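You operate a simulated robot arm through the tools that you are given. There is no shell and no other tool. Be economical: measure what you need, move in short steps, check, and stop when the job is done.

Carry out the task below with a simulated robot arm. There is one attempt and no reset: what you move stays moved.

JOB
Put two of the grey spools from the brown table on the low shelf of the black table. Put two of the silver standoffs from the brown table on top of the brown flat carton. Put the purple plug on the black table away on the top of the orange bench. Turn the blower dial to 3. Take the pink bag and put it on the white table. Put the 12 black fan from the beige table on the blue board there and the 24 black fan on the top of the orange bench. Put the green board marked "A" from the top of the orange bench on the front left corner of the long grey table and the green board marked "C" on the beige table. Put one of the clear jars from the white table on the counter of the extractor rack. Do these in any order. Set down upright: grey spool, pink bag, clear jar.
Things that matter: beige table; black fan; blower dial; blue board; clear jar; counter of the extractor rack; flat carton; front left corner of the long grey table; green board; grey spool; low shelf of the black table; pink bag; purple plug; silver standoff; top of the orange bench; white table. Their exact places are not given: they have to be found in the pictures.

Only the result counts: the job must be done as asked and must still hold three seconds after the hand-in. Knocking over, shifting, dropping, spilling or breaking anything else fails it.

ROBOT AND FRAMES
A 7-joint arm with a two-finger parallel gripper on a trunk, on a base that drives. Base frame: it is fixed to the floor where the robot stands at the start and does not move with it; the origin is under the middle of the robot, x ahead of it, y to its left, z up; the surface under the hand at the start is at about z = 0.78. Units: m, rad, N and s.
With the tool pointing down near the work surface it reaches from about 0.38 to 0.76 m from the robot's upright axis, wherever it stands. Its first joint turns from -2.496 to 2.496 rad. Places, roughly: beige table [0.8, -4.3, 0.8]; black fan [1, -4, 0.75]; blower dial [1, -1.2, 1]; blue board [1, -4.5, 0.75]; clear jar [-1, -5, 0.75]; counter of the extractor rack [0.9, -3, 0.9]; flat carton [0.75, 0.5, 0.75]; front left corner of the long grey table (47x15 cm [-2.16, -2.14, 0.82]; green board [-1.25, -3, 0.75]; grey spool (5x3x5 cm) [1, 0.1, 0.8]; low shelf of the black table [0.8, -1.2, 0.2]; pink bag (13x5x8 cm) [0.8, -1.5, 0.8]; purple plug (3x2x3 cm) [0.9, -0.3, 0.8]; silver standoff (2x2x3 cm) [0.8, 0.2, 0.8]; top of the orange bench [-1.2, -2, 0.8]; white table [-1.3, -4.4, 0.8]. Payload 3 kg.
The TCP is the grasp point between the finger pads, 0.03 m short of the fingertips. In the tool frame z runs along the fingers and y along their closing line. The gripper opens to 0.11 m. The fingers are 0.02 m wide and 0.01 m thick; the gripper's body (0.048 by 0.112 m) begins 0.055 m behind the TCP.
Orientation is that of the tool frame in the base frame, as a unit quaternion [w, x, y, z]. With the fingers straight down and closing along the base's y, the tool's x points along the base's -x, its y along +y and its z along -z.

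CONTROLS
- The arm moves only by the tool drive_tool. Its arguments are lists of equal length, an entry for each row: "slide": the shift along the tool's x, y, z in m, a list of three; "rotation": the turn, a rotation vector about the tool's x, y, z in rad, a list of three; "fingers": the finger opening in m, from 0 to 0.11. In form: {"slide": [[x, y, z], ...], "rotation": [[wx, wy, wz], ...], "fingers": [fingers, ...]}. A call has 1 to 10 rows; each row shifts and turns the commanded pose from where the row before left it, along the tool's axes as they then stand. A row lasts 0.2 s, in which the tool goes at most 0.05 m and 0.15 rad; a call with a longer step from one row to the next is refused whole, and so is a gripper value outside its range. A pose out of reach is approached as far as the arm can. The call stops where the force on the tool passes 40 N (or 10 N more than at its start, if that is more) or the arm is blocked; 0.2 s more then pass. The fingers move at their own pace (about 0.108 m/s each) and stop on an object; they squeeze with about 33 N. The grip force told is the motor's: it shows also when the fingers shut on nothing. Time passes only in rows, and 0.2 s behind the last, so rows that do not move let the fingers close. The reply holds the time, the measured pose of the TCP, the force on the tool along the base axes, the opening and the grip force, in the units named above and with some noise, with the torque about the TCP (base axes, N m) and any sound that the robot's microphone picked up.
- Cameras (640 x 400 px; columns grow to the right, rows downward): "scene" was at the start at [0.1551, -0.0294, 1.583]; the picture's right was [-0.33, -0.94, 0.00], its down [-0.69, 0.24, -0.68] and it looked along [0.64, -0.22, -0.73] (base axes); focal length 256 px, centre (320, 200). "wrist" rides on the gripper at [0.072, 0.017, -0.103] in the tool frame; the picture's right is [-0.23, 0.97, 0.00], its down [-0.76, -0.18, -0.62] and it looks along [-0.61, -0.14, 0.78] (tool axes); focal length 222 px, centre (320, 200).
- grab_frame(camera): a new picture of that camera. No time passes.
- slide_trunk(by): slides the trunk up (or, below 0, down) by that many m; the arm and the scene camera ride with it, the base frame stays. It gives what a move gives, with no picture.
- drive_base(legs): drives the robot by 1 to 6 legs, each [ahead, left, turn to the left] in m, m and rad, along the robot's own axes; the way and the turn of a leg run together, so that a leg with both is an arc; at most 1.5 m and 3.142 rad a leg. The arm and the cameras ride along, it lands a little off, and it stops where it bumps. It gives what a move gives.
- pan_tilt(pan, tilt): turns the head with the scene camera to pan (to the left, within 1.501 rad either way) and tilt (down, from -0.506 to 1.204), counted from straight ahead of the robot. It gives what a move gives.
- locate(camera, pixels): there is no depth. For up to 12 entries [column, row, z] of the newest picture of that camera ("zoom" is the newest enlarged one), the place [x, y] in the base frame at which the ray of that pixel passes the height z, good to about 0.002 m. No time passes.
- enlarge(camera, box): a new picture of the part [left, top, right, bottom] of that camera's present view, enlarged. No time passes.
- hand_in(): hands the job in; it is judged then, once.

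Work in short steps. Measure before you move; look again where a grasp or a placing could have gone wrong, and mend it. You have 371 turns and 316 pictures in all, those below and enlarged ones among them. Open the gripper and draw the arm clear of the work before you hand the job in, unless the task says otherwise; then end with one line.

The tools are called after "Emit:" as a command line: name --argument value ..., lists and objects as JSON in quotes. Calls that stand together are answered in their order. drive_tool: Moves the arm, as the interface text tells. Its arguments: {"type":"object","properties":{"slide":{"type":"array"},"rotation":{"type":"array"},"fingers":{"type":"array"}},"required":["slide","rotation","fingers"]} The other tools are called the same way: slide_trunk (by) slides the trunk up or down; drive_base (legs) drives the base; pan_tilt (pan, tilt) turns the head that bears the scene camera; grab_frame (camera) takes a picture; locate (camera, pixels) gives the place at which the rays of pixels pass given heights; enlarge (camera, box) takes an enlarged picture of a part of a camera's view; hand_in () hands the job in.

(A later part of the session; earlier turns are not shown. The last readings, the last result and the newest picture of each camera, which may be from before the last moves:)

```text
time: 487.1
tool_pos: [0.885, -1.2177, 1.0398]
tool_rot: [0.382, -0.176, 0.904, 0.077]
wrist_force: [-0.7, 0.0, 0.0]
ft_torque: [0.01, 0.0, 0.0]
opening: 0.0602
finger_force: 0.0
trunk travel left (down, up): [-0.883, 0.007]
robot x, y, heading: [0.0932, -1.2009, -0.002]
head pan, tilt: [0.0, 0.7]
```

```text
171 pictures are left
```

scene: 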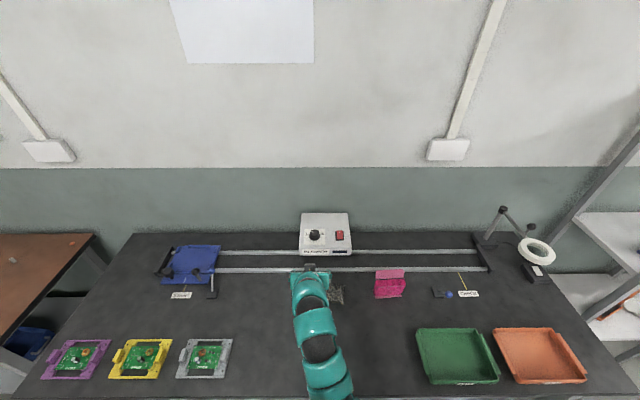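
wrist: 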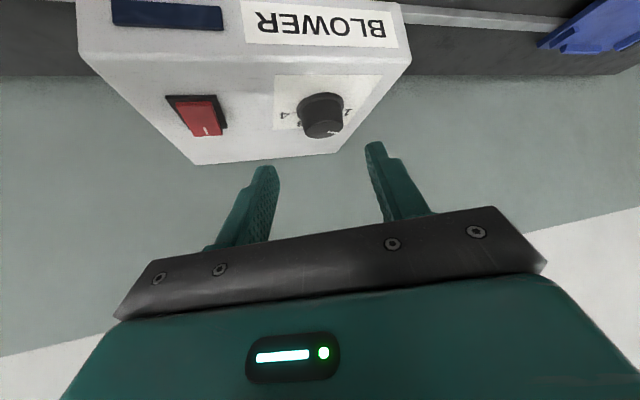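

Reached. Check the knob's position from the wrist view.

Emit:
enlarge --camera "wrist" --box '[272, 70, 368, 145]'

Emit:
locate --camera "wrist" --pixels '[[324, 128, 0.974], [321, 113, 0.962], [320, 98, 0.95]]'

```text
5.33 times, centred on (320, 108) of wrist
```

zoom: 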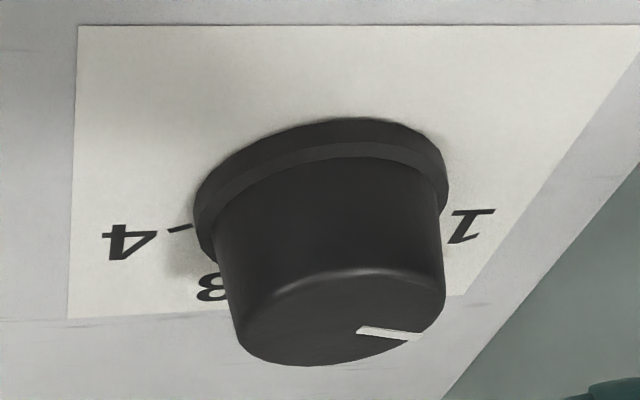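

```text
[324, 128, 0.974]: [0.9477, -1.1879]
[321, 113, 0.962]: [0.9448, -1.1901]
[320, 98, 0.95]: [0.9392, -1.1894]
```

Emit:
drive_tool --slide '[[0.0027, 0.002, 0.03], [0, 0, 0.03], [0, 0, 0.021], [0, 0, 0]]' --rotation '[[0, 0, 0], [0, 0, 0], [0, 0, 0], [0, 0, 0]]' --fingers '[0.06, 0.06, 0.06, 0.06]'

Emit:
grab_frame --camera "wrist"

```text
time: 488.1
tool_pos: [0.9386, -1.1925, 0.9796]
tool_rot: [0.382, -0.177, 0.904, 0.077]
wrist_force: [-0.6, -0.3, 0.1]
ft_torque: [-0.02, 0.0, 0.01]
opening: 0.0599
finger_force: 0.0
trunk travel left (down, up): [-0.883, 0.007]
robot x, y, heading: [0.0917, -1.2019, 0.001]
head pan, tilt: [0.0, 0.7]
```

```text
169 pictures are left
```

wrist: 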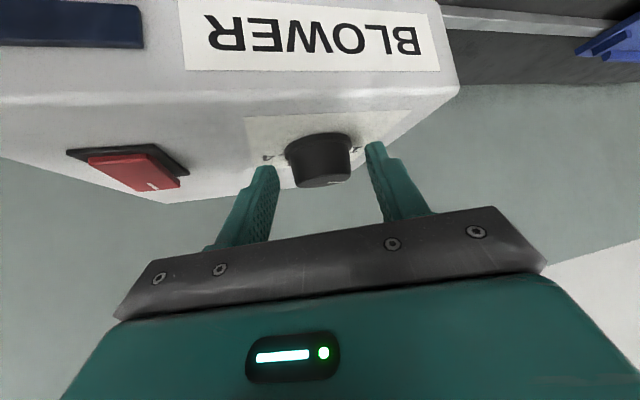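

Fingers straddle the knob. Close, then swing clockwise 0.77 rad about the knob axis.

Emit:
drive_tool --slide '[[0, 0, 0], [0, 0, 0], [0, 0, 0]]' --rotation '[[0, 0, 0], [0, 0, 0], [0, 0, 0]]' --fingers '[0.035, 0.02, 0.02]'

Emit:
drive_tool --slide '[[0, 0.0018, 0], [0, 0.0018, 0], [0, 0.0018, 0], [0, 0.0018, 0], [0, 0.0018, 0], [0, 0.0018, 0], [0, 0.0018, 0], [0, 0, 0]]' --rotation '[[0.0781, 0, 0.077], [0.0781, 0, 0.077], [0.0781, 0, 0.077], [0.0781, 0, 0.077], [0.0781, 0, 0.077], [0.0781, 0, 0.077], [0.0781, 0, 0.077], [0, 0, 0]]' --fingers '[0.02, 0.02, 0.02, 0.02, 0.02, 0.02, 0.02, 0.02]'

Emit:
enlarge --camera "scene" --box '[294, 220, 342, 250]'

```text
time: 488.9
tool_pos: [0.9378, -1.1929, 0.9778]
tool_rot: [0.382, -0.178, 0.903, 0.078]
wrist_force: [0.5, 0.5, -0.2]
ft_torque: [0.05, -0.2, 0.01]
opening: 0.0422
finger_force: 45.1
trunk travel left (down, up): [-0.883, 0.007]
robot x, y, heading: [0.0905, -1.2027, 0.002]
head pan, tilt: [0.0, 0.7]
```

```text
time: 490.7
tool_pos: [0.932, -1.1726, 0.9819]
tool_rot: [0.384, 0.171, 0.905, -0.062]
wrist_force: [11.1, 7.1, -9.7]
ft_torque: [-0.13, -0.61, 0.34]
opening: 0.0374
finger_force: 45.0
out of reach, approached as far as the arm can: row 7
trunk travel left (down, up): [-0.883, 0.007]
robot x, y, heading: [0.092, -1.2049, 0.005]
head pan, tilt: [0.0, 0.7]
stopped in row 8: the force on the tool passed its limit at 45 N (the readings are from after the stop); the commanded pose is now the measured one
```

```text
13.33 times, centred on (318, 235) of scene
```

zoom: 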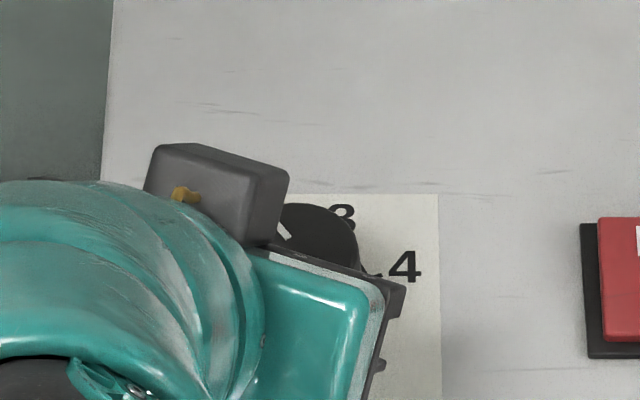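

The knob has moved. Open, retract and look.

Emit:
drive_tool --slide '[[0, 0, 0], [0, 0, 0], [0, 0, -0.03], [0, 0, -0.04], [0, 0, -0.04], [0, 0, -0.04]]' --rotation '[[0, 0, 0], [0, 0, 0], [0, 0, 0], [0, 0, 0], [0, 0, 0], [0, 0, 0]]' --fingers '[0.05, 0.06, 0.06, 0.06, 0.06, 0.06]'

Emit:
enlarge --camera "scene" --box '[298, 222, 338, 247]'

```text
time: 492.1
tool_pos: [0.8288, -1.1352, 1.088]
tool_rot: [0.383, 0.173, 0.905, -0.065]
wrist_force: [-1.0, 0.3, 0.2]
ft_torque: [0.01, -0.02, -0.01]
opening: 0.0598
finger_force: 0.0
trunk travel left (down, up): [-0.883, 0.007]
robot x, y, heading: [0.0901, -1.202, 0.005]
head pan, tilt: [0.0, 0.7]
```

```text
16.00 times, centred on (318, 234) of scene
```

zoom: 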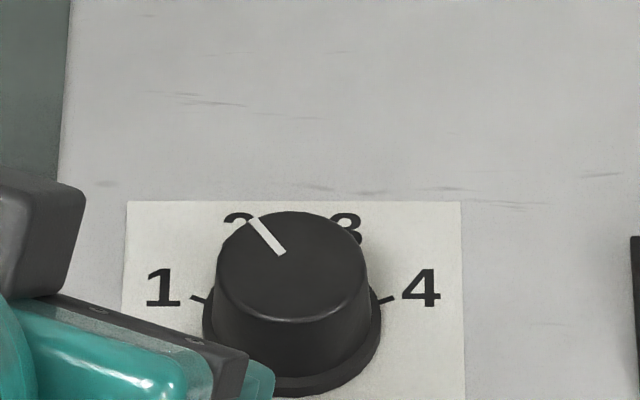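

It turned from −67° to −34°; 3 is at +22°. Repeat: set heading back to +23°.

Emit:
drive_tool --slide '[[0, 0, 0], [0, 0, 0], [0, 0, 0], [0, 0, 0], [0, 0, 0], [0, 0, 0], [0, 0, 0]]' --rotation '[[-0.0888, 0, -0.0875], [-0.0888, 0, -0.0875], [-0.0888, 0, -0.0875], [-0.0888, 0, -0.0875], [-0.0888, 0, -0.0875], [-0.0888, 0, -0.0875], [0, 0, 0]]' --fingers '[0.06, 0.06, 0.06, 0.06, 0.06, 0.06, 0.06]'

```text
time: 493.7
tool_pos: [0.8287, -1.1382, 1.0878]
tool_rot: [0.386, -0.171, 0.903, 0.077]
wrist_force: [0.5, -0.6, 0.7]
ft_torque: [0.01, -0.02, 0.0]
opening: 0.06
finger_force: 0.2
trunk travel left (down, up): [-0.883, 0.007]
robot x, y, heading: [0.0913, -1.2027, 0.002]
head pan, tilt: [0.0, 0.7]
```

Emit:
drive_tool --slide '[[0.0059, -0.0319, 0.0166], [0.0059, -0.0319, 0.0166], [0.0059, -0.0319, 0.0166], [0.001, 0.002, 0.03], [0.0007, 0.0018, 0.03], [0, 0, 0.021], [0, 0, 0]]' --rotation '[[0, 0, 0], [0, 0, 0], [0, 0, 0], [0, 0, 0], [0, 0, 0], [0, 0, 0], [0, 0, 0]]' --fingers '[0.06, 0.06, 0.06, 0.06, 0.06, 0.06, 0.06]'

Emit:
grab_frame --camera "wrist"

```text
time: 495.3
tool_pos: [0.9375, -1.1917, 0.9831]
tool_rot: [0.386, -0.17, 0.903, 0.077]
wrist_force: [-0.1, -0.6, 0.3]
ft_torque: [-0.02, -0.04, 0.01]
opening: 0.0601
finger_force: 0.0
trunk travel left (down, up): [-0.883, 0.007]
robot x, y, heading: [0.094, -1.2013, -0.002]
head pan, tilt: [0.0, 0.7]
```

```text
166 pictures are left
```

wrist: 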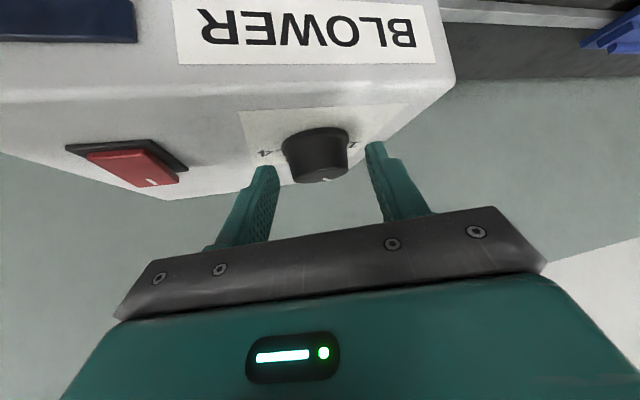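

Emit:
drive_tool --slide '[[0, 0, 0], [0, 0, 0], [0, 0, 0]]' --rotation '[[0, 0, 0], [0, 0, 0], [0, 0, 0]]' --fingers '[0.04, 0.02, 0.02]'

Emit:
drive_tool --slide '[[0, 0.0015, 0], [0, 0.0015, 0], [0, 0.0015, 0], [0, 0.0015, 0], [0, 0.0015, 0], [0, 0.0015, 0], [0, 0.0015, 0], [0, 0, 0]]' --rotation '[[0.0781, 0, 0.077], [0.0781, 0, 0.077], [0.0781, 0, 0.077], [0.0781, 0, 0.077], [0.0781, 0, 0.077], [0.0781, 0, 0.077], [0.0781, 0, 0.077], [0, 0, 0]]' --fingers '[0.02, 0.02, 0.02, 0.02, 0.02, 0.02, 0.02, 0.02]'

```text
time: 496.1
tool_pos: [0.9379, -1.1925, 0.9821]
tool_rot: [0.387, -0.171, 0.903, 0.077]
wrist_force: [3.5, -3.8, 1.2]
ft_torque: [-0.2, -0.22, -0.08]
opening: 0.0407
finger_force: 44.7
trunk travel left (down, up): [-0.883, 0.007]
robot x, y, heading: [0.0902, -1.2027, 0.003]
head pan, tilt: [0.0, 0.7]
```

```text
time: 497.9
tool_pos: [0.9372, -1.1746, 0.9839]
tool_rot: [0.385, 0.18, 0.903, -0.066]
wrist_force: [21.1, 31.0, 1.3]
ft_torque: [0.82, 0.0, 0.96]
opening: 0.0393
finger_force: 45.5
out of reach, approached as far as the arm can: row 7
trunk travel left (down, up): [-0.883, 0.007]
robot x, y, heading: [0.0939, -1.2001, 0.006]
head pan, tilt: [0.0, 0.7]
```

Release, retract, and look.

Emit:
drive_tool --slide '[[0, -0.003, 0], [0, 0, 0], [0, 0, -0.03], [0, 0, -0.04], [0, 0, -0.04], [0, 0, -0.04]]' --rotation '[[0, 0, 0], [0, 0, 0], [0, 0, 0], [0, 0, 0], [0, 0, 0], [0, 0, 0]]' --fingers '[0.05, 0.06, 0.06, 0.06, 0.06, 0.06]'

Emit:
enlarge --camera "scene" --box '[298, 222, 338, 247]'

```text
time: 499.3
tool_pos: [0.8324, -1.1475, 1.0917]
tool_rot: [0.383, 0.182, 0.903, -0.069]
wrist_force: [-0.2, 0.2, 0.2]
ft_torque: [-0.06, 0.01, 0.0]
opening: 0.0599
finger_force: 0.1
trunk travel left (down, up): [-0.883, 0.007]
robot x, y, heading: [0.0892, -1.2006, -0.0]
head pan, tilt: [0.0, 0.7]
```

```text
16.00 times, centred on (318, 234) of scene
```

zoom: 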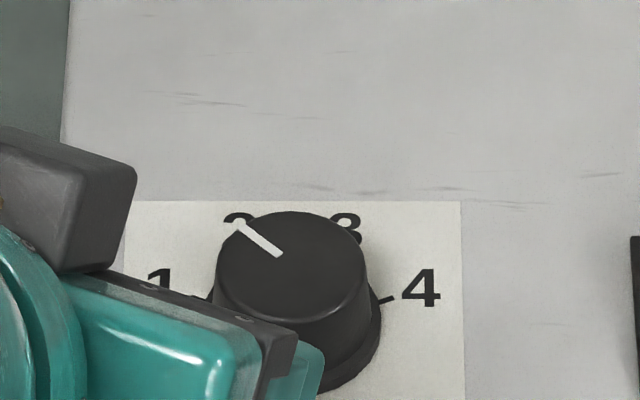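

The knob is now at ≈−49°: the second swing slipped. Forces show the knob centre is a bit further to +y (≈−1.184). I'll redo it with a corrected centre, starting from heading +0.5.

Emit:
drive_tool --slide '[[0, 0, 0], [0, 0, 0], [0, 0, 0], [0, 0, 0], [0, 0, 0], [0, 0, 0], [0, 0, 0], [0, 0, 0]]' --rotation '[[-0.0893, 0, -0.088], [-0.0893, 0, -0.088], [-0.0893, 0, -0.088], [-0.0893, 0, -0.088], [-0.0893, 0, -0.088], [-0.0893, 0, -0.088], [-0.0893, 0, -0.088], [0, 0, 0]]' --fingers '[0.06, 0.06, 0.06, 0.06, 0.06, 0.06, 0.06, 0.06]'

```text
time: 501.1
tool_pos: [0.832, -1.1457, 1.0883]
tool_rot: [0.381, -0.221, 0.893, 0.097]
wrist_force: [0.0, 0.2, 0.9]
ft_torque: [0.0, 0.0, 0.03]
opening: 0.0599
finger_force: 0.0
trunk travel left (down, up): [-0.883, 0.007]
robot x, y, heading: [0.0909, -1.2028, 0.006]
head pan, tilt: [0.0, 0.7]
```

Emit:
drive_tool --slide '[[0.0085, -0.0304, 0.0154], [0.0085, -0.0304, 0.0154], [0.0085, -0.0304, 0.0154], [0, 0, 0.03], [0, 0, 0.03], [0, 0, 0.02], [0, 0, 0]]' --rotation '[[0, 0, 0], [0, 0, 0], [0, 0, 0], [0, 0, 0], [0, 0, 0], [0, 0, 0], [0, 0, 0]]' --fingers '[0.055, 0.055, 0.055, 0.055, 0.055, 0.055, 0.055]'

Emit:
enlarge --camera "wrist" --box '[230, 90, 420, 210]'

```text
time: 502.7
tool_pos: [0.9413, -1.191, 0.9824]
tool_rot: [0.381, -0.22, 0.893, 0.097]
wrist_force: [0.4, 0.5, 0.2]
ft_torque: [0.03, 0.03, 0.03]
opening: 0.0548
finger_force: 0.0
trunk travel left (down, up): [-0.883, 0.007]
robot x, y, heading: [0.0898, -1.2, 0.001]
head pan, tilt: [0.0, 0.7]
```

```text
3.33 times, centred on (325, 150) of wrist
```

zoom: 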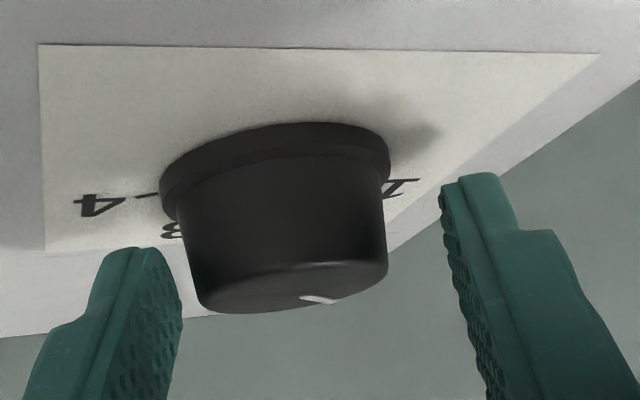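

The knob sits centred between the tips. Advance 8 mm for a fuller grip, close, and swing.

Emit:
drive_tool --slide '[[-0.0055, 0, 0.0058], [0, 0, 0], [0, 0, 0], [0, 0, 0]]' --rotation '[[0, 0, 0], [0, 0, 0], [0, 0, 0], [0, 0, 0]]' --fingers '[0.055, 0.04, 0.02, 0.02]'

Emit:
enlarge --camera "wrist" --box '[230, 90, 420, 210]'

```text
time: 503.7
tool_pos: [0.9484, -1.1897, 0.982]
tool_rot: [0.382, -0.22, 0.892, 0.097]
wrist_force: [7.3, -9.8, 1.4]
ft_torque: [-0.93, 0.16, -0.15]
opening: 0.043
finger_force: 45.2
trunk travel left (down, up): [-0.883, 0.007]
robot x, y, heading: [0.0914, -1.2015, 0.0]
head pan, tilt: [0.0, 0.7]
```

```text
3.33 times, centred on (325, 150) of wrist
```

zoom: 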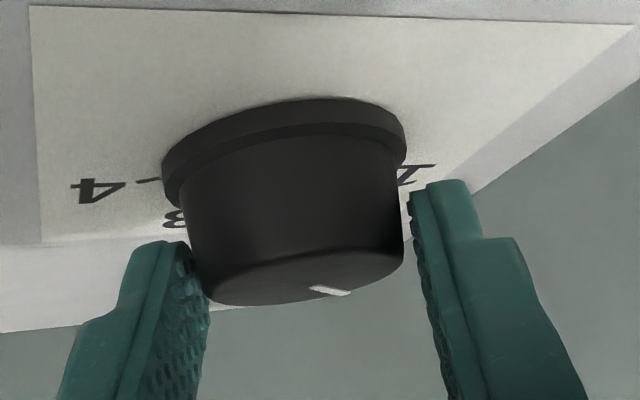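

Only the left finger touches: the knob seems farther ahead and lower than assumed. Open and triangulate again from this close view.

Emit:
drive_tool --slide '[[0, 0, 0], [0, 0, 0]]' --rotation '[[0, 0, 0], [0, 0, 0]]' --fingers '[0.055, 0.06]'

Emit:
enlarge --camera "wrist" --box '[230, 90, 420, 210]'

Emit:
locate --camera "zoom" --pixels '[[304, 274, 0.974], [304, 274, 0.965], [304, 274, 0.955], [282, 150, 0.95], [282, 150, 0.94], [282, 150, 0.93]]'

```text
time: 504.3
tool_pos: [0.9472, -1.1854, 0.9809]
tool_rot: [0.382, -0.22, 0.892, 0.098]
wrist_force: [-0.1, 1.1, -0.2]
ft_torque: [-0.02, 0.01, -0.03]
opening: 0.06
finger_force: 0.0
trunk travel left (down, up): [-0.883, 0.007]
robot x, y, heading: [0.0885, -1.2006, 0.004]
head pan, tilt: [0.0, 0.7]
```

```text
3.33 times, centred on (325, 150) of wrist
```

zoom: 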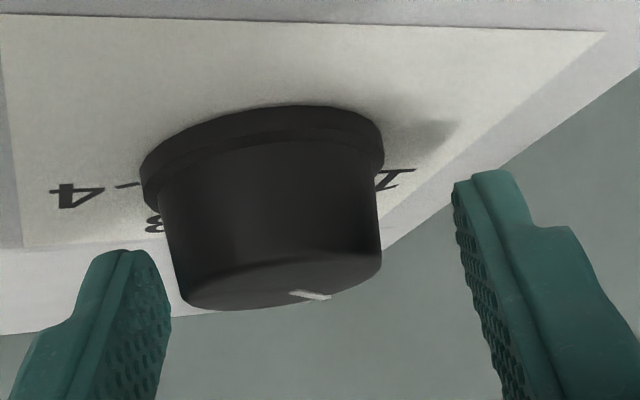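

```text
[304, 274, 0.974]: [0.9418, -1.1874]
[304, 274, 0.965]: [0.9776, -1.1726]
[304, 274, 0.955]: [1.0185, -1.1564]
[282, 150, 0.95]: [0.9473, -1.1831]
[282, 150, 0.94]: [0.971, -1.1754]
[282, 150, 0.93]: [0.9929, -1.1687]
```

Emit:
enlarge --camera "scene" --box '[298, 222, 338, 247]'

Emit:
locate --camera "zoom" --pixels '[[292, 262, 0.95], [292, 262, 0.974], [127, 202, 0.95], [460, 203, 0.95], [127, 202, 0.94], [460, 203, 0.94]]'

```text
16.00 times, centred on (318, 234) of scene
```

zoom: 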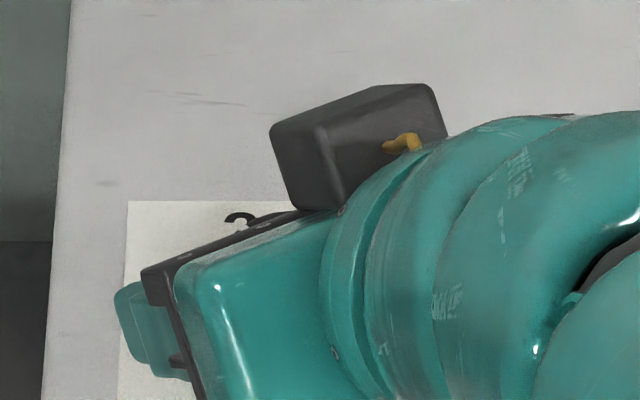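

```text
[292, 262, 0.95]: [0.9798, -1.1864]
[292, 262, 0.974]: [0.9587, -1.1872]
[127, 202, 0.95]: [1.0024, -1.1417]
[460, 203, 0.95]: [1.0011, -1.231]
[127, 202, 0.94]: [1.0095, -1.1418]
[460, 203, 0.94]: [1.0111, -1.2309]
```

Better estimate: knob centre ≈(0.965, −1.186), top z≈0.965. Adjust: forward/lower and −6 mm laterally, then close and check force.

Emit:
drive_tool --slide '[[0.0051, -0.006, 0.005], [0, 0, 0], [0, 0, 0], [0, 0, 0]]' --rotation '[[0, 0, 0], [0, 0, 0], [0, 0, 0], [0, 0, 0]]' --fingers '[0.06, 0.045, 0.02, 0.02]'

Emit:
enlarge --camera "wrist" --box '[230, 90, 420, 210]'

```text
time: 505.3
tool_pos: [0.9499, -1.1901, 0.9742]
tool_rot: [0.382, -0.221, 0.892, 0.098]
wrist_force: [-5.4, 9.2, -0.5]
ft_torque: [0.63, -0.66, 0.13]
opening: 0.0458
finger_force: 45.0
trunk travel left (down, up): [-0.883, 0.007]
robot x, y, heading: [0.0898, -1.2019, 0.005]
head pan, tilt: [0.0, 0.7]
```

```text
3.33 times, centred on (325, 150) of wrist
```

zoom: 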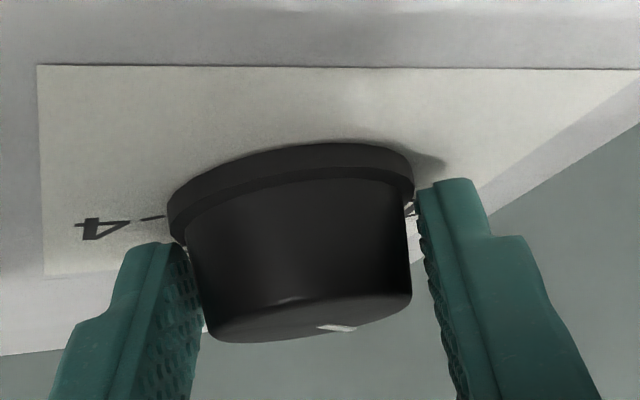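

The grip is on the lower skirt. Open, raise 5 mm, re-centre by +2 mm and close on the knob body.

Emit:
drive_tool --slide '[[0, 0, 0], [-0.0043, 0.002, -0.0024], [0, 0, 0], [0, 0, 0], [0, 0, 0]]' --rotation '[[0, 0, 0], [0, 0, 0], [0, 0, 0], [0, 0, 0], [0, 0, 0]]' --fingers '[0.055, 0.055, 0.04, 0.02, 0.02]'

Emit:
enlarge --camera "wrist" --box '[230, 90, 420, 210]'

```text
time: 506.5
tool_pos: [0.951, -1.1895, 0.9807]
tool_rot: [0.382, -0.22, 0.892, 0.098]
wrist_force: [-3.9, 5.4, 0.2]
ft_torque: [-0.19, 0.78, 0.09]
opening: 0.0433
finger_force: 44.9
trunk travel left (down, up): [-0.883, 0.007]
robot x, y, heading: [0.0947, -1.2025, -0.001]
head pan, tilt: [0.0, 0.7]
```

```text
3.33 times, centred on (325, 150) of wrist
```

zoom: 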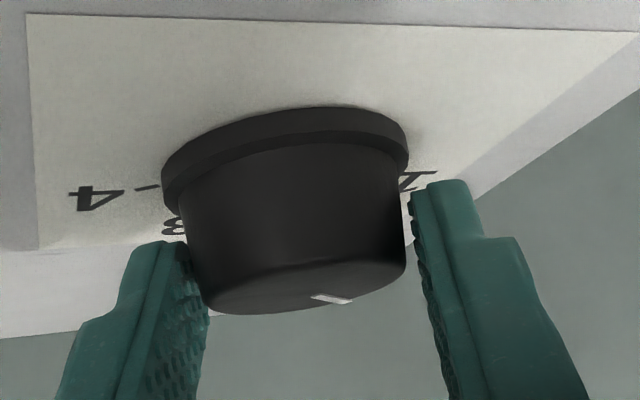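

Now both pads meet the knob body (opening 0.0433). Swing clockwise 0.735 rad with the pivot 2 cm ahead.

Emit:
drive_tool --slide '[[0, 0.002, 0], [0, 0.002, 0], [0, 0.002, 0], [0, 0.002, 0], [0, 0.002, 0], [0, 0.002, 0], [0, 0.002, 0], [0, 0, 0]]' --rotation '[[0.0745, 0, 0.0735], [0.0745, 0, 0.0735], [0.0745, 0, 0.0735], [0.0745, 0, 0.0735], [0.0745, 0, 0.0735], [0.0745, 0, 0.0735], [0.0745, 0, 0.0735], [0, 0, 0]]' --fingers '[0.02, 0.02, 0.02, 0.02, 0.02, 0.02, 0.02, 0.02]'

Emit:
enlarge --camera "wrist" --box '[230, 90, 420, 210]'

```text
time: 508.2
tool_pos: [0.9494, -1.1816, 0.9803]
tool_rot: [0.39, 0.119, 0.912, -0.045]
wrist_force: [16.1, -4.5, -8.6]
ft_torque: [0.24, -0.25, 0.0]
opening: 0.0429
finger_force: 44.7
out of reach, approached as far as the arm can: row 7
trunk travel left (down, up): [-0.883, 0.007]
robot x, y, heading: [0.0889, -1.2033, 0.007]
head pan, tilt: [0.0, 0.7]
stopped in row 8: the force on the tool passed its limit at 42 N (the readings are from after the stop); the commanded pose is now the measured one
```

```text
3.33 times, centred on (325, 150) of wrist
```

zoom: 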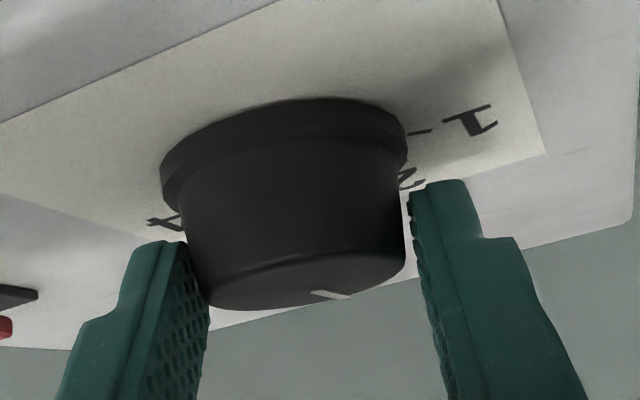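

The knob turned with the gripper (pointer fixed relative to it). Open, retract and check.

Emit:
drive_tool --slide '[[0, 0, 0], [0, 0, 0], [0, 0, -0.03], [0, 0, -0.04], [0, 0, -0.04], [0, 0, -0.04]]' --rotation '[[0, 0, 0], [0, 0, 0], [0, 0, 0], [0, 0, 0], [0, 0, 0], [0, 0, 0]]' --fingers '[0.05, 0.06, 0.06, 0.06, 0.06, 0.06]'

Emit:
enlarge --camera "scene" --box '[298, 222, 338, 247]'

```text
time: 509.6
tool_pos: [0.8405, -1.1528, 1.087]
tool_rot: [0.39, 0.117, 0.912, -0.043]
wrist_force: [0.9, 0.5, 0.1]
ft_torque: [-0.02, 0.02, 0.02]
opening: 0.0599
finger_force: 0.0
trunk travel left (down, up): [-0.883, 0.007]
robot x, y, heading: [0.0968, -1.2023, 0.002]
head pan, tilt: [0.0, 0.7]
```

```text
16.00 times, centred on (318, 234) of scene
```

zoom: 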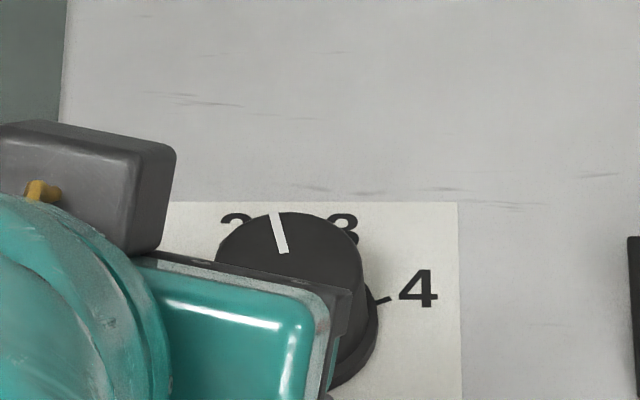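

Pointer now ≈−12°; 34° more needed. Re-set heading to ≈+0.4.

Emit:
drive_tool --slide '[[0, 0, 0], [0, 0, 0], [0, 0, 0], [0, 0, 0], [0, 0, 0], [0, 0, 0]]' --rotation '[[-0.091, 0, -0.0897], [-0.091, 0, -0.0897], [-0.091, 0, -0.0897], [-0.091, 0, -0.0897], [-0.091, 0, -0.0897], [0, 0, 0]]' --fingers '[0.06, 0.06, 0.06, 0.06, 0.06, 0.06]'

```text
time: 511.0
tool_pos: [0.8417, -1.1548, 1.0868]
tool_rot: [0.388, -0.177, 0.901, 0.077]
wrist_force: [0.2, 0.0, 1.0]
ft_torque: [0.02, 0.01, -0.05]
opening: 0.06
finger_force: 0.1
trunk travel left (down, up): [-0.883, 0.007]
robot x, y, heading: [0.0905, -1.2007, 0.002]
head pan, tilt: [0.0, 0.7]
```

Emit:
drive_tool --slide '[[0.0057, -0.0239, 0.0186], [0.0057, -0.0239, 0.0186], [0.0057, -0.0239, 0.0186], [0, 0, 0.03], [0, 0, 0.03], [0, 0, 0.02], [0, 0, 0], [0, 0, 0], [0, 0, 0], [0, 0, 0]]' --rotation '[[0, 0, 0], [0, 0, 0], [0, 0, 0], [0, 0, 0], [0, 0, 0], [0, 0, 0], [0, 0, 0], [0, 0, 0], [0, 0, 0], [0, 0, 0]]' --fingers '[0.06, 0.06, 0.06, 0.06, 0.06, 0.06, 0.06, 0.045, 0.02, 0.02]'

Emit:
enlarge --camera "wrist" --box '[230, 90, 420, 210]'

```text
time: 513.2
tool_pos: [0.9491, -1.1883, 0.9798]
tool_rot: [0.388, -0.177, 0.901, 0.077]
wrist_force: [2.1, -5.9, 1.2]
ft_torque: [-0.16, 0.1, -0.07]
opening: 0.0437
finger_force: 45.2
trunk travel left (down, up): [-0.883, 0.007]
robot x, y, heading: [0.0917, -1.2016, 0.003]
head pan, tilt: [0.0, 0.7]
```

```text
3.33 times, centred on (325, 150) of wrist
```

zoom: 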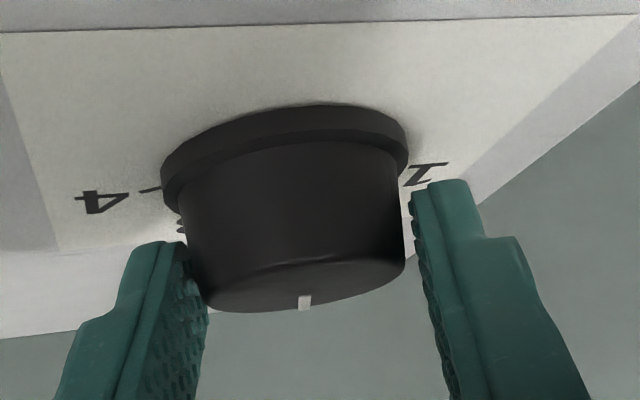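

Emit:
drive_tool --slide '[[0, 0.0018, 0], [0, 0.0018, 0], [0, 0.0018, 0], [0, 0.0018, 0], [0, 0.0018, 0], [0, 0.0018, 0], [0, 0, 0]]' --rotation '[[0.0767, 0, 0.0757], [0.0767, 0, 0.0757], [0.0767, 0, 0.0757], [0.0767, 0, 0.0757], [0.0767, 0, 0.0757], [0.0767, 0, 0.0757], [0, 0, 0]]' --fingers '[0.02, 0.02, 0.02, 0.02, 0.02, 0.02, 0.02]'

Emit:
drive_tool --slide '[[0, 0, 0], [0, 0, 0], [0, 0, -0.03], [0, 0, -0.04], [0, 0, -0.04], [0, 0, -0.04], [0, 0.04, 0], [0, 0.04, 0]]' --rotation '[[0, 0, 0], [0, 0, 0], [0, 0, 0], [0, 0, 0], [0, 0, 0], [0, 0, 0], [0, 0, 0], [0, 0, 0]]' --fingers '[0.05, 0.06, 0.06, 0.06, 0.06, 0.06, 0.06, 0.06]'

Emit:
enlarge --camera "scene" --box '[298, 222, 338, 247]'

```text
time: 514.3
tool_pos: [0.9498, -1.1843, 0.9813]
tool_rot: [0.394, 0.029, 0.919, -0.01]
wrist_force: [6.5, -2.6, -0.1]
ft_torque: [0.13, 0.1, -0.01]
opening: 0.0435
finger_force: 45.1
trunk travel left (down, up): [-0.883, 0.007]
robot x, y, heading: [0.092, -1.2017, 0.0]
head pan, tilt: [0.0, 0.7]
stopped in row 5: the force on the tool passed its limit at 43 N (the readings are from after the stop); the commanded pose is now the measured one
```

```text
time: 516.1
tool_pos: [0.8456, -1.0952, 1.0852]
tool_rot: [0.394, 0.027, 0.919, -0.008]
wrist_force: [0.9, 0.2, -0.6]
ft_torque: [-0.02, 0.01, 0.0]
opening: 0.0601
finger_force: 0.1
trunk travel left (down, up): [-0.883, 0.007]
robot x, y, heading: [0.0891, -1.2049, -0.0]
head pan, tilt: [0.0, 0.7]
```

```text
16.00 times, centred on (318, 234) of scene
```

zoom: 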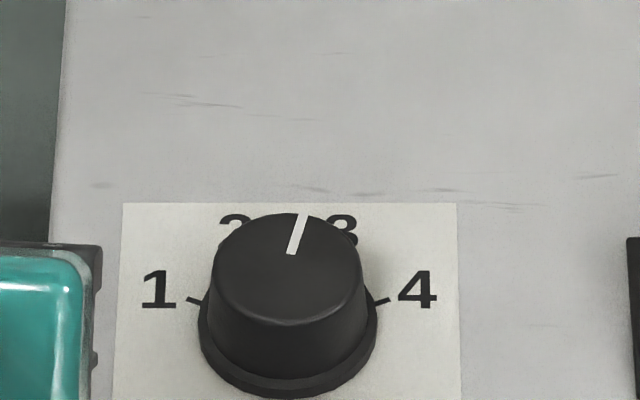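

Pointer now ≈+12°; 3 is at ≈+21°. One more small swing of ≈0.18 rad. Set heading +0.12 first and return above the knob.

Emit:
drive_tool --slide '[[0, 0, 0], [0, 0, 0], [0, 0, 0]]' --rotation '[[-0.0611, 0, -0.0597], [-0.0611, 0, -0.0597], [0, 0, 0]]' --fingers '[0.06, 0.06, 0.06]'

```text
time: 516.9
tool_pos: [0.8449, -1.096, 1.0858]
tool_rot: [0.395, -0.052, 0.917, 0.024]
wrist_force: [-0.8, -0.3, 0.2]
ft_torque: [0.03, 0.01, 0.0]
opening: 0.0597
finger_force: 0.0
trunk travel left (down, up): [-0.883, 0.007]
robot x, y, heading: [0.0945, -1.2037, 0.005]
head pan, tilt: [0.0, 0.7]
```

Emit:
drive_tool --slide '[[0.0035, -0.0344, 0.0197], [0.0035, -0.0344, 0.0197], [0.0035, -0.0344, 0.0197], [0, 0, 0.03], [0, 0, 0.03], [0, 0, 0.02], [0, 0, 0], [0, 0, 0], [0, 0, 0], [0, 0, 0]]' --rotation '[[0, 0, 0], [0, 0, 0], [0, 0, 0], [0, 0, 0], [0, 0, 0], [0, 0, 0], [0, 0, 0], [0, 0, 0], [0, 0, 0], [0, 0, 0]]' --fingers '[0.06, 0.06, 0.06, 0.06, 0.06, 0.06, 0.06, 0.045, 0.02, 0.02]'

Emit:
drive_tool --slide '[[0, 0.0013, 0], [0, 0.0013, 0], [0, 0, 0]]' --rotation '[[0.064, 0, 0.0625], [0.064, 0, 0.0625], [0, 0, 0]]' --fingers '[0.02, 0.02, 0.02]'

Emit:
drive_tool --slide '[[0, 0, 0], [0, 0, 0], [0, 0, -0.03], [0, 0, -0.04], [0, 0, -0.04], [0, 0, -0.04], [0, 0.04, 0], [0, 0.04, 0]]' --rotation '[[0, 0, 0], [0, 0, 0], [0, 0, 0], [0, 0, 0], [0, 0, 0], [0, 0, 0], [0, 0, 0], [0, 0, 0]]' --fingers '[0.05, 0.06, 0.06, 0.06, 0.06, 0.06, 0.06, 0.06]'

Emit:
enlarge --camera "scene" --box '[298, 222, 338, 247]'

```text
time: 519.1
tool_pos: [0.947, -1.1858, 0.9815]
tool_rot: [0.394, -0.052, 0.917, 0.026]
wrist_force: [-2.8, 13.9, -3.0]
ft_torque: [0.57, -0.16, 0.17]
opening: 0.0433
finger_force: 45.2
trunk travel left (down, up): [-0.883, 0.007]
robot x, y, heading: [0.0918, -1.2013, 0.001]
head pan, tilt: [0.0, 0.7]
```

```text
time: 519.9
tool_pos: [0.9467, -1.1834, 0.9807]
tool_rot: [0.395, 0.031, 0.918, -0.009]
wrist_force: [-10.5, 19.3, 0.1]
ft_torque: [0.45, 0.75, 0.24]
opening: 0.0432
finger_force: 44.6
trunk travel left (down, up): [-0.883, 0.007]
robot x, y, heading: [0.0925, -1.2, 0.003]
head pan, tilt: [0.0, 0.7]
```

```text
time: 521.7
tool_pos: [0.8453, -1.098, 1.0833]
tool_rot: [0.395, 0.031, 0.918, -0.01]
wrist_force: [-0.5, 0.0, -0.1]
ft_torque: [0.01, -0.04, 0.0]
opening: 0.0598
finger_force: 0.0
trunk travel left (down, up): [-0.883, 0.007]
robot x, y, heading: [0.0921, -1.2004, 0.007]
head pan, tilt: [0.0, 0.7]
```

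```text
16.00 times, centred on (318, 234) of scene
```

zoom: 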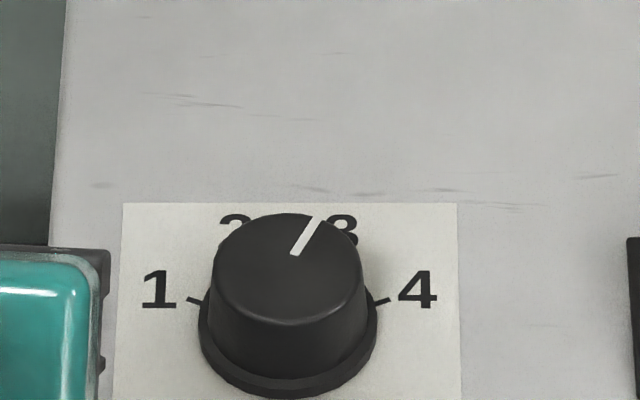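

The pointer now lies at ≈22°, on 3. Next the pink bag (13×5×8 cm): I must grip its 5 cm depth with a vertical tool yawed 90°. Retract, bring the tool vertical, and strafe right.

Emit:
drive_tool --slide '[[0.03, 0, -0.03], [0.03, 0, -0.03], [0.02, 0, -0.02], [0, 0, 0], [0, 0, 0], [0, 0, 0], [0, 0, 0], [0, 0, 0], [0, 0, 0], [0, 0, 0]]' --rotation '[[0, 0, 0], [0, 0, 0], [0, 0, 0], [0, 0.134, 0], [0, 0.134, 0], [0, 0.134, 0], [0, 0.134, 0], [0, 0.134, 0], [0, 0.134, 0], [0, 0, 0]]' --fingers '[0.09, 0.09, 0.09, 0.09, 0.09, 0.09, 0.09, 0.09, 0.09, 0.09]'

Emit:
drive_base --legs '[[0, -0.28, 0]]'

Emit:
grab_frame --camera "wrist"

Emit:
grab_frame --camera "scene"

```text
time: 523.9
tool_pos: [0.7324, -1.091, 1.0821]
tool_rot: [0.004, 0.033, 0.999, 0.004]
wrist_force: [0.3, 0.5, -0.3]
ft_torque: [-0.01, -0.03, -0.03]
opening: 0.0901
finger_force: 0.1
trunk travel left (down, up): [-0.883, 0.007]
robot x, y, heading: [0.0887, -1.2015, 0.005]
head pan, tilt: [0.0, 0.7]
```

```text
time: 525.9
tool_pos: [0.7331, -1.3733, 1.0832]
tool_rot: [0.004, 0.033, 0.999, 0.004]
wrist_force: [-0.3, 0.1, -0.6]
ft_torque: [0.02, 0.02, -0.03]
opening: 0.0898
finger_force: 0.0
trunk travel left (down, up): [-0.883, 0.007]
robot x, y, heading: [0.09, -1.4807, 0.001]
head pan, tilt: [0.0, 0.7]
```

```text
153 pictures are left
```

wrist: 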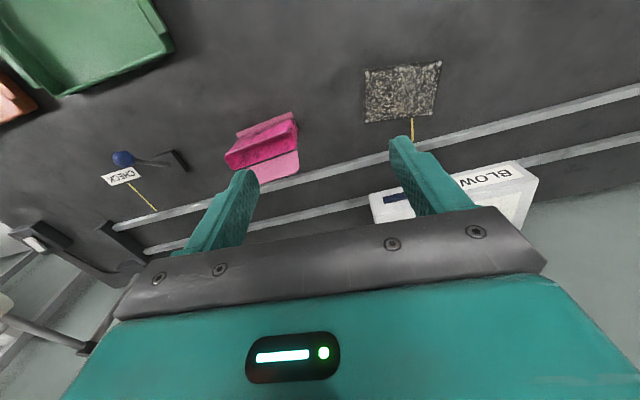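

```text
152 pictures are left
```

scene: 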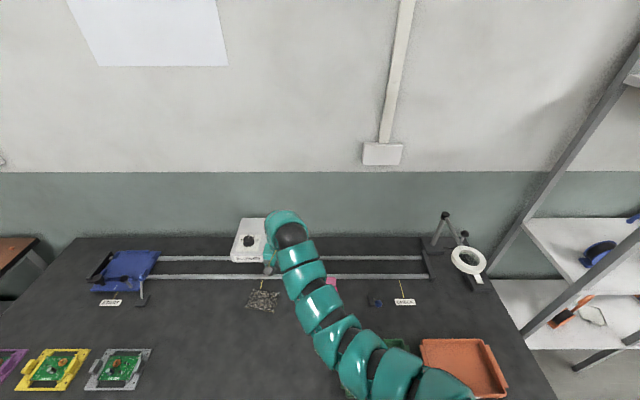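

Emit:
enlarge --camera "wrist" --box '[205, 95, 325, 195]'

```text
4.00 times, centred on (265, 145) of wrist
```

zoom: 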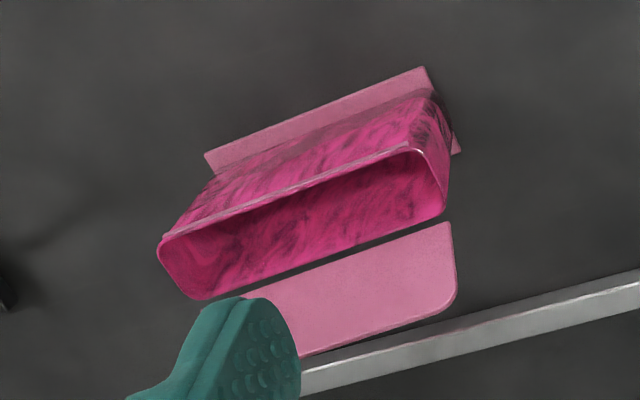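

Emit:
locate --camera "zoom" --pixels '[[205, 155, 0.78], [425, 68, 0.78], [160, 240, 0.83], [415, 148, 0.83], [195, 300, 0.83], [440, 210, 0.83], [450, 222, 0.83], [455, 300, 0.86], [300, 356, 0.86], [462, 150, 0.78]]'

```text
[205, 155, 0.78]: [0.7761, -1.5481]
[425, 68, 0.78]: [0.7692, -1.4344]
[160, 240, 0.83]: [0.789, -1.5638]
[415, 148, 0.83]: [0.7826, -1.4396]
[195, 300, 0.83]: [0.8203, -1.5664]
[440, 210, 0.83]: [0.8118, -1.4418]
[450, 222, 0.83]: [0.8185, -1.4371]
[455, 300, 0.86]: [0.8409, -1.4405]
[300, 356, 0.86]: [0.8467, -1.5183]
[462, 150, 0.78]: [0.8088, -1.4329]
```

Measure the rail just behind the bag.

Emit:
locate --camera "zoom" --pixels '[[500, 312, 0.79], [500, 312, 0.81], [500, 340, 0.79], [500, 340, 0.81], [600, 280, 0.8], [600, 312, 0.8]]'

Emit:
locate --camera "scene" --pixels '[[250, 278, 0.79], [250, 278, 0.81], [250, 274, 0.79], [250, 274, 0.81]]'

```text
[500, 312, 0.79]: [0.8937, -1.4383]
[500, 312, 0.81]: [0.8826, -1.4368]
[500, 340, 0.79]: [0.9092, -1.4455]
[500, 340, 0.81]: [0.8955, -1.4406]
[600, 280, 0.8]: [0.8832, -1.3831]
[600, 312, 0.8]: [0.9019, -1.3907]
```

```text
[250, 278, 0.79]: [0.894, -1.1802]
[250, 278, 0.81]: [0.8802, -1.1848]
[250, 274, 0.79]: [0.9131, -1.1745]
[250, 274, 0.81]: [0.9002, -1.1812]
```

Rail at x≈0.885–0.905, so there is room for a finger behind the bag. Yaw the tool by 1.5 rad.

Emit:
drive_tool --slide '[[0, 0, 0], [0, 0, 0], [0, 0, 0], [0, 0, 0], [0, 0, 0], [0, 0, 0], [0, 0, 0], [0, 0, 0], [0, 0, 0], [0, 0, 0]]' --rotation '[[0, -0.001, 0.149], [0, 0, 0.149], [0, 0, 0.149], [0, 0, 0.149], [0, 0, 0.149], [0, 0, 0.149], [0, 0, 0.149], [0, 0, 0.149], [0, 0, 0.149], [0, 0, 0.149]]' --fingers '[0.1, 0.1, 0.1, 0.1, 0.1, 0.1, 0.1, 0.1, 0.1, 0.1]'

```text
time: 528.1
tool_pos: [0.7337, -1.371, 1.0834]
tool_rot: [0.0, 0.703, 0.711, 0.006]
wrist_force: [-0.4, 0.3, 0.5]
ft_torque: [0.0, 0.04, 0.0]
opening: 0.1001
finger_force: 0.0
trunk travel left (down, up): [-0.883, 0.007]
robot x, y, heading: [0.093, -1.4802, 0.004]
head pan, tilt: [0.0, 0.7]
```

Emit:
drive_tool --slide '[[-0.043, 0.022, 0], [-0.043, 0.022, 0], [-0.043, 0.022, 0], [0, 0, 0]]' --rotation '[[0, 0, 0], [0, 0, 0], [0, 0, 0], [0, 0, 0]]' --fingers '[0.1, 0.1, 0.1, 0.1]'

Emit:
grab_frame --camera "wrist"

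```text
time: 529.1
tool_pos: [0.8011, -1.5005, 1.083]
tool_rot: [0.001, 0.703, 0.711, 0.006]
wrist_force: [0.5, 0.1, -0.6]
ft_torque: [0.01, -0.03, -0.01]
opening: 0.0997
finger_force: 0.0
trunk travel left (down, up): [-0.883, 0.007]
robot x, y, heading: [0.0918, -1.4831, 0.0]
head pan, tilt: [0.0, 0.7]
```

```text
150 pictures are left
```

wrist: 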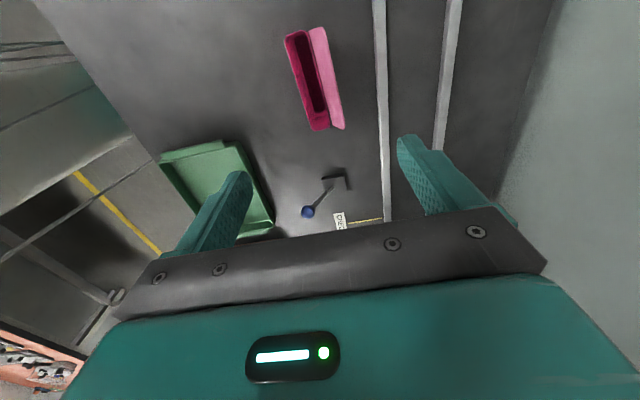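

Emit:
enlarge --camera "wrist" --box '[250, 15, 410, 140]'

Emit:
locate --camera "wrist" --pixels '[[285, 36, 0.83], [313, 130, 0.83], [307, 32, 0.83], [327, 127, 0.83], [325, 28, 0.86], [344, 127, 0.86], [377, 90, 0.8], [388, 90, 0.8]]'

```text
3.20 times, centred on (330, 78) of wrist
```

zoom: 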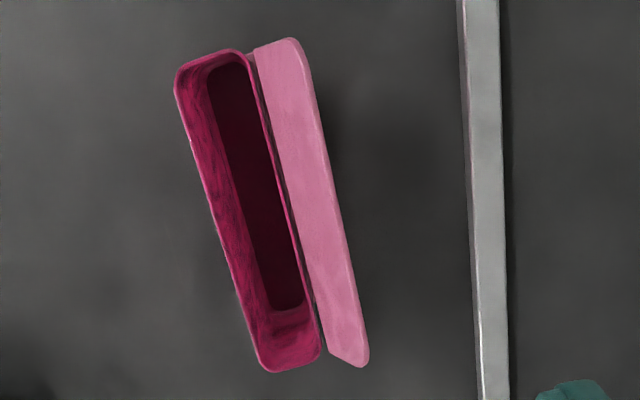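

```text
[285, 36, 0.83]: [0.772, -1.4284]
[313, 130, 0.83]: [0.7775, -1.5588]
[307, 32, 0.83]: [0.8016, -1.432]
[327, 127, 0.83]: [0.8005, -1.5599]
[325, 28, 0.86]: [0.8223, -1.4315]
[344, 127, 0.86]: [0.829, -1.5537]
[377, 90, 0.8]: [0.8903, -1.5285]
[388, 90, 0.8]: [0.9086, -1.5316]
```

Bag: rim z≈0.855, flap top ≈0.89, x 0.775–0.825, y −1.43…−1.56. Descend to TCP z 0.852 centred at (0.80, −1.494).

Emit:
drive_tool --slide '[[0.006, -0.001, 0.04], [0, 0, 0.045], [0, 0, 0.045], [0, 0, 0.045], [0, 0, 0.035], [0, 0, 0.021], [0, 0, 0]]' --rotation '[[0, 0, 0], [0, 0, 0], [0, 0, 0], [0, 0, 0], [0, 0, 0], [0, 0, 0], [0, 0, 0]]' --fingers '[0.1, 0.1, 0.1, 0.1, 0.1, 0.1, 0.1]'

Emit:
grab_frame --camera "wrist"

```text
time: 530.7
tool_pos: [0.7917, -1.4968, 0.8771]
tool_rot: [0.001, 0.702, 0.712, 0.005]
wrist_force: [-0.5, -0.5, 0.6]
ft_torque: [-0.01, 0.0, 0.0]
opening: 0.0999
finger_force: 0.1
out of reach, approached as far as the arm can: row 5, 6
trunk travel left (down, up): [-0.883, 0.007]
robot x, y, heading: [0.0924, -1.4814, -0.003]
head pan, tilt: [0.0, 0.7]
```

```text
148 pictures are left
```

wrist: 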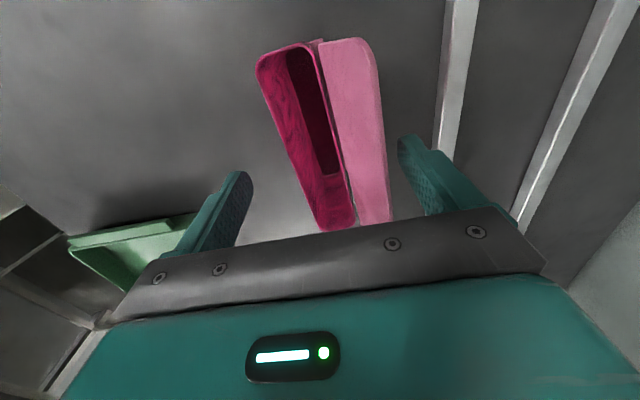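

Reach limit; lower the trunk 0.06 with a compensating arm rise, shifting +x 8 mm.

Emit:
drive_tool --slide '[[0, 0, -0.035], [0, 0, 0]]' --rotation '[[0, 0, 0], [0, 0, 0]]' --fingers '[0.1, 0.1]'

Emit:
slide_trunk --by -0.06

Emit:
drive_tool --slide '[[0.002, 0.009, 0], [0, 0, 0]]' --rotation '[[0, 0, 0], [0, 0, 0]]' --fingers '[0.1, 0.1]'

Emit:
grab_frame --camera "wrist"

```text
time: 531.3
tool_pos: [0.7914, -1.4972, 0.9123]
tool_rot: [0.001, 0.703, 0.711, 0.005]
wrist_force: [0.4, -0.8, -0.1]
ft_torque: [0.0, -0.01, 0.01]
opening: 0.1001
finger_force: 0.1
trunk travel left (down, up): [-0.883, 0.007]
robot x, y, heading: [0.0916, -1.4799, 0.0]
head pan, tilt: [0.0, 0.7]
```

```text
time: 532.3
tool_pos: [0.7906, -1.4976, 0.8523]
tool_rot: [0.0, 0.702, 0.713, 0.004]
wrist_force: [0.2, -0.2, -0.3]
ft_torque: [0.0, 0.0, 0.0]
opening: 0.0997
finger_force: 0.0
trunk travel left (down, up): [-0.823, 0.067]
robot x, y, heading: [0.0906, -1.4768, -0.005]
head pan, tilt: [0.0, 0.7]
```

```text
time: 532.9
tool_pos: [0.7992, -1.4931, 0.8532]
tool_rot: [0.0, 0.703, 0.712, 0.005]
wrist_force: [-0.9, 0.1, -0.4]
ft_torque: [0.0, 0.04, -0.04]
opening: 0.0999
finger_force: 0.1
trunk travel left (down, up): [-0.823, 0.067]
robot x, y, heading: [0.094, -1.4776, -0.001]
head pan, tilt: [0.0, 0.7]
```

```text
147 pictures are left
```

wrist: 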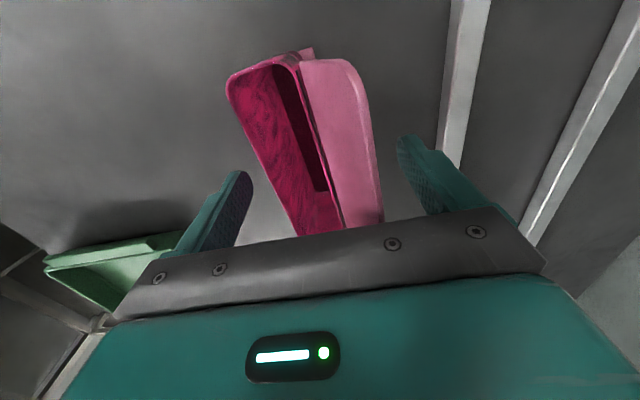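

The bag is straddled. Close.

Emit:
drive_tool --slide '[[0, 0, 0], [0, 0, 0], [0, 0, 0], [0, 0, 0], [0, 0, 0]]' --rotation '[[0, 0, 0], [0, 0, 0], [0, 0, 0], [0, 0, 0], [0, 0, 0]]' --fingers '[0.07, 0.055, 0.04, 0.02, 0.02]'

Emit:
grab_frame --camera "wrist"

```text
time: 534.1
tool_pos: [0.7982, -1.4932, 0.8534]
tool_rot: [0.001, 0.703, 0.711, 0.006]
wrist_force: [-0.6, 0.3, 0.2]
ft_torque: [-0.05, 0.04, -0.01]
opening: 0.0318
finger_force: 33.1
trunk travel left (down, up): [-0.823, 0.067]
robot x, y, heading: [0.0876, -1.4777, 0.0]
head pan, tilt: [0.0, 0.7]
```

```text
146 pictures are left
```

wrist: 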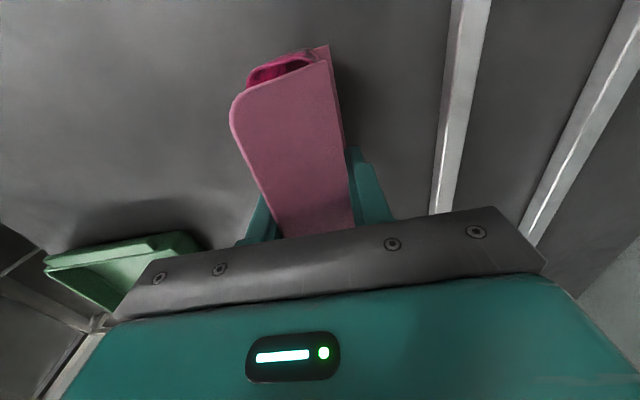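

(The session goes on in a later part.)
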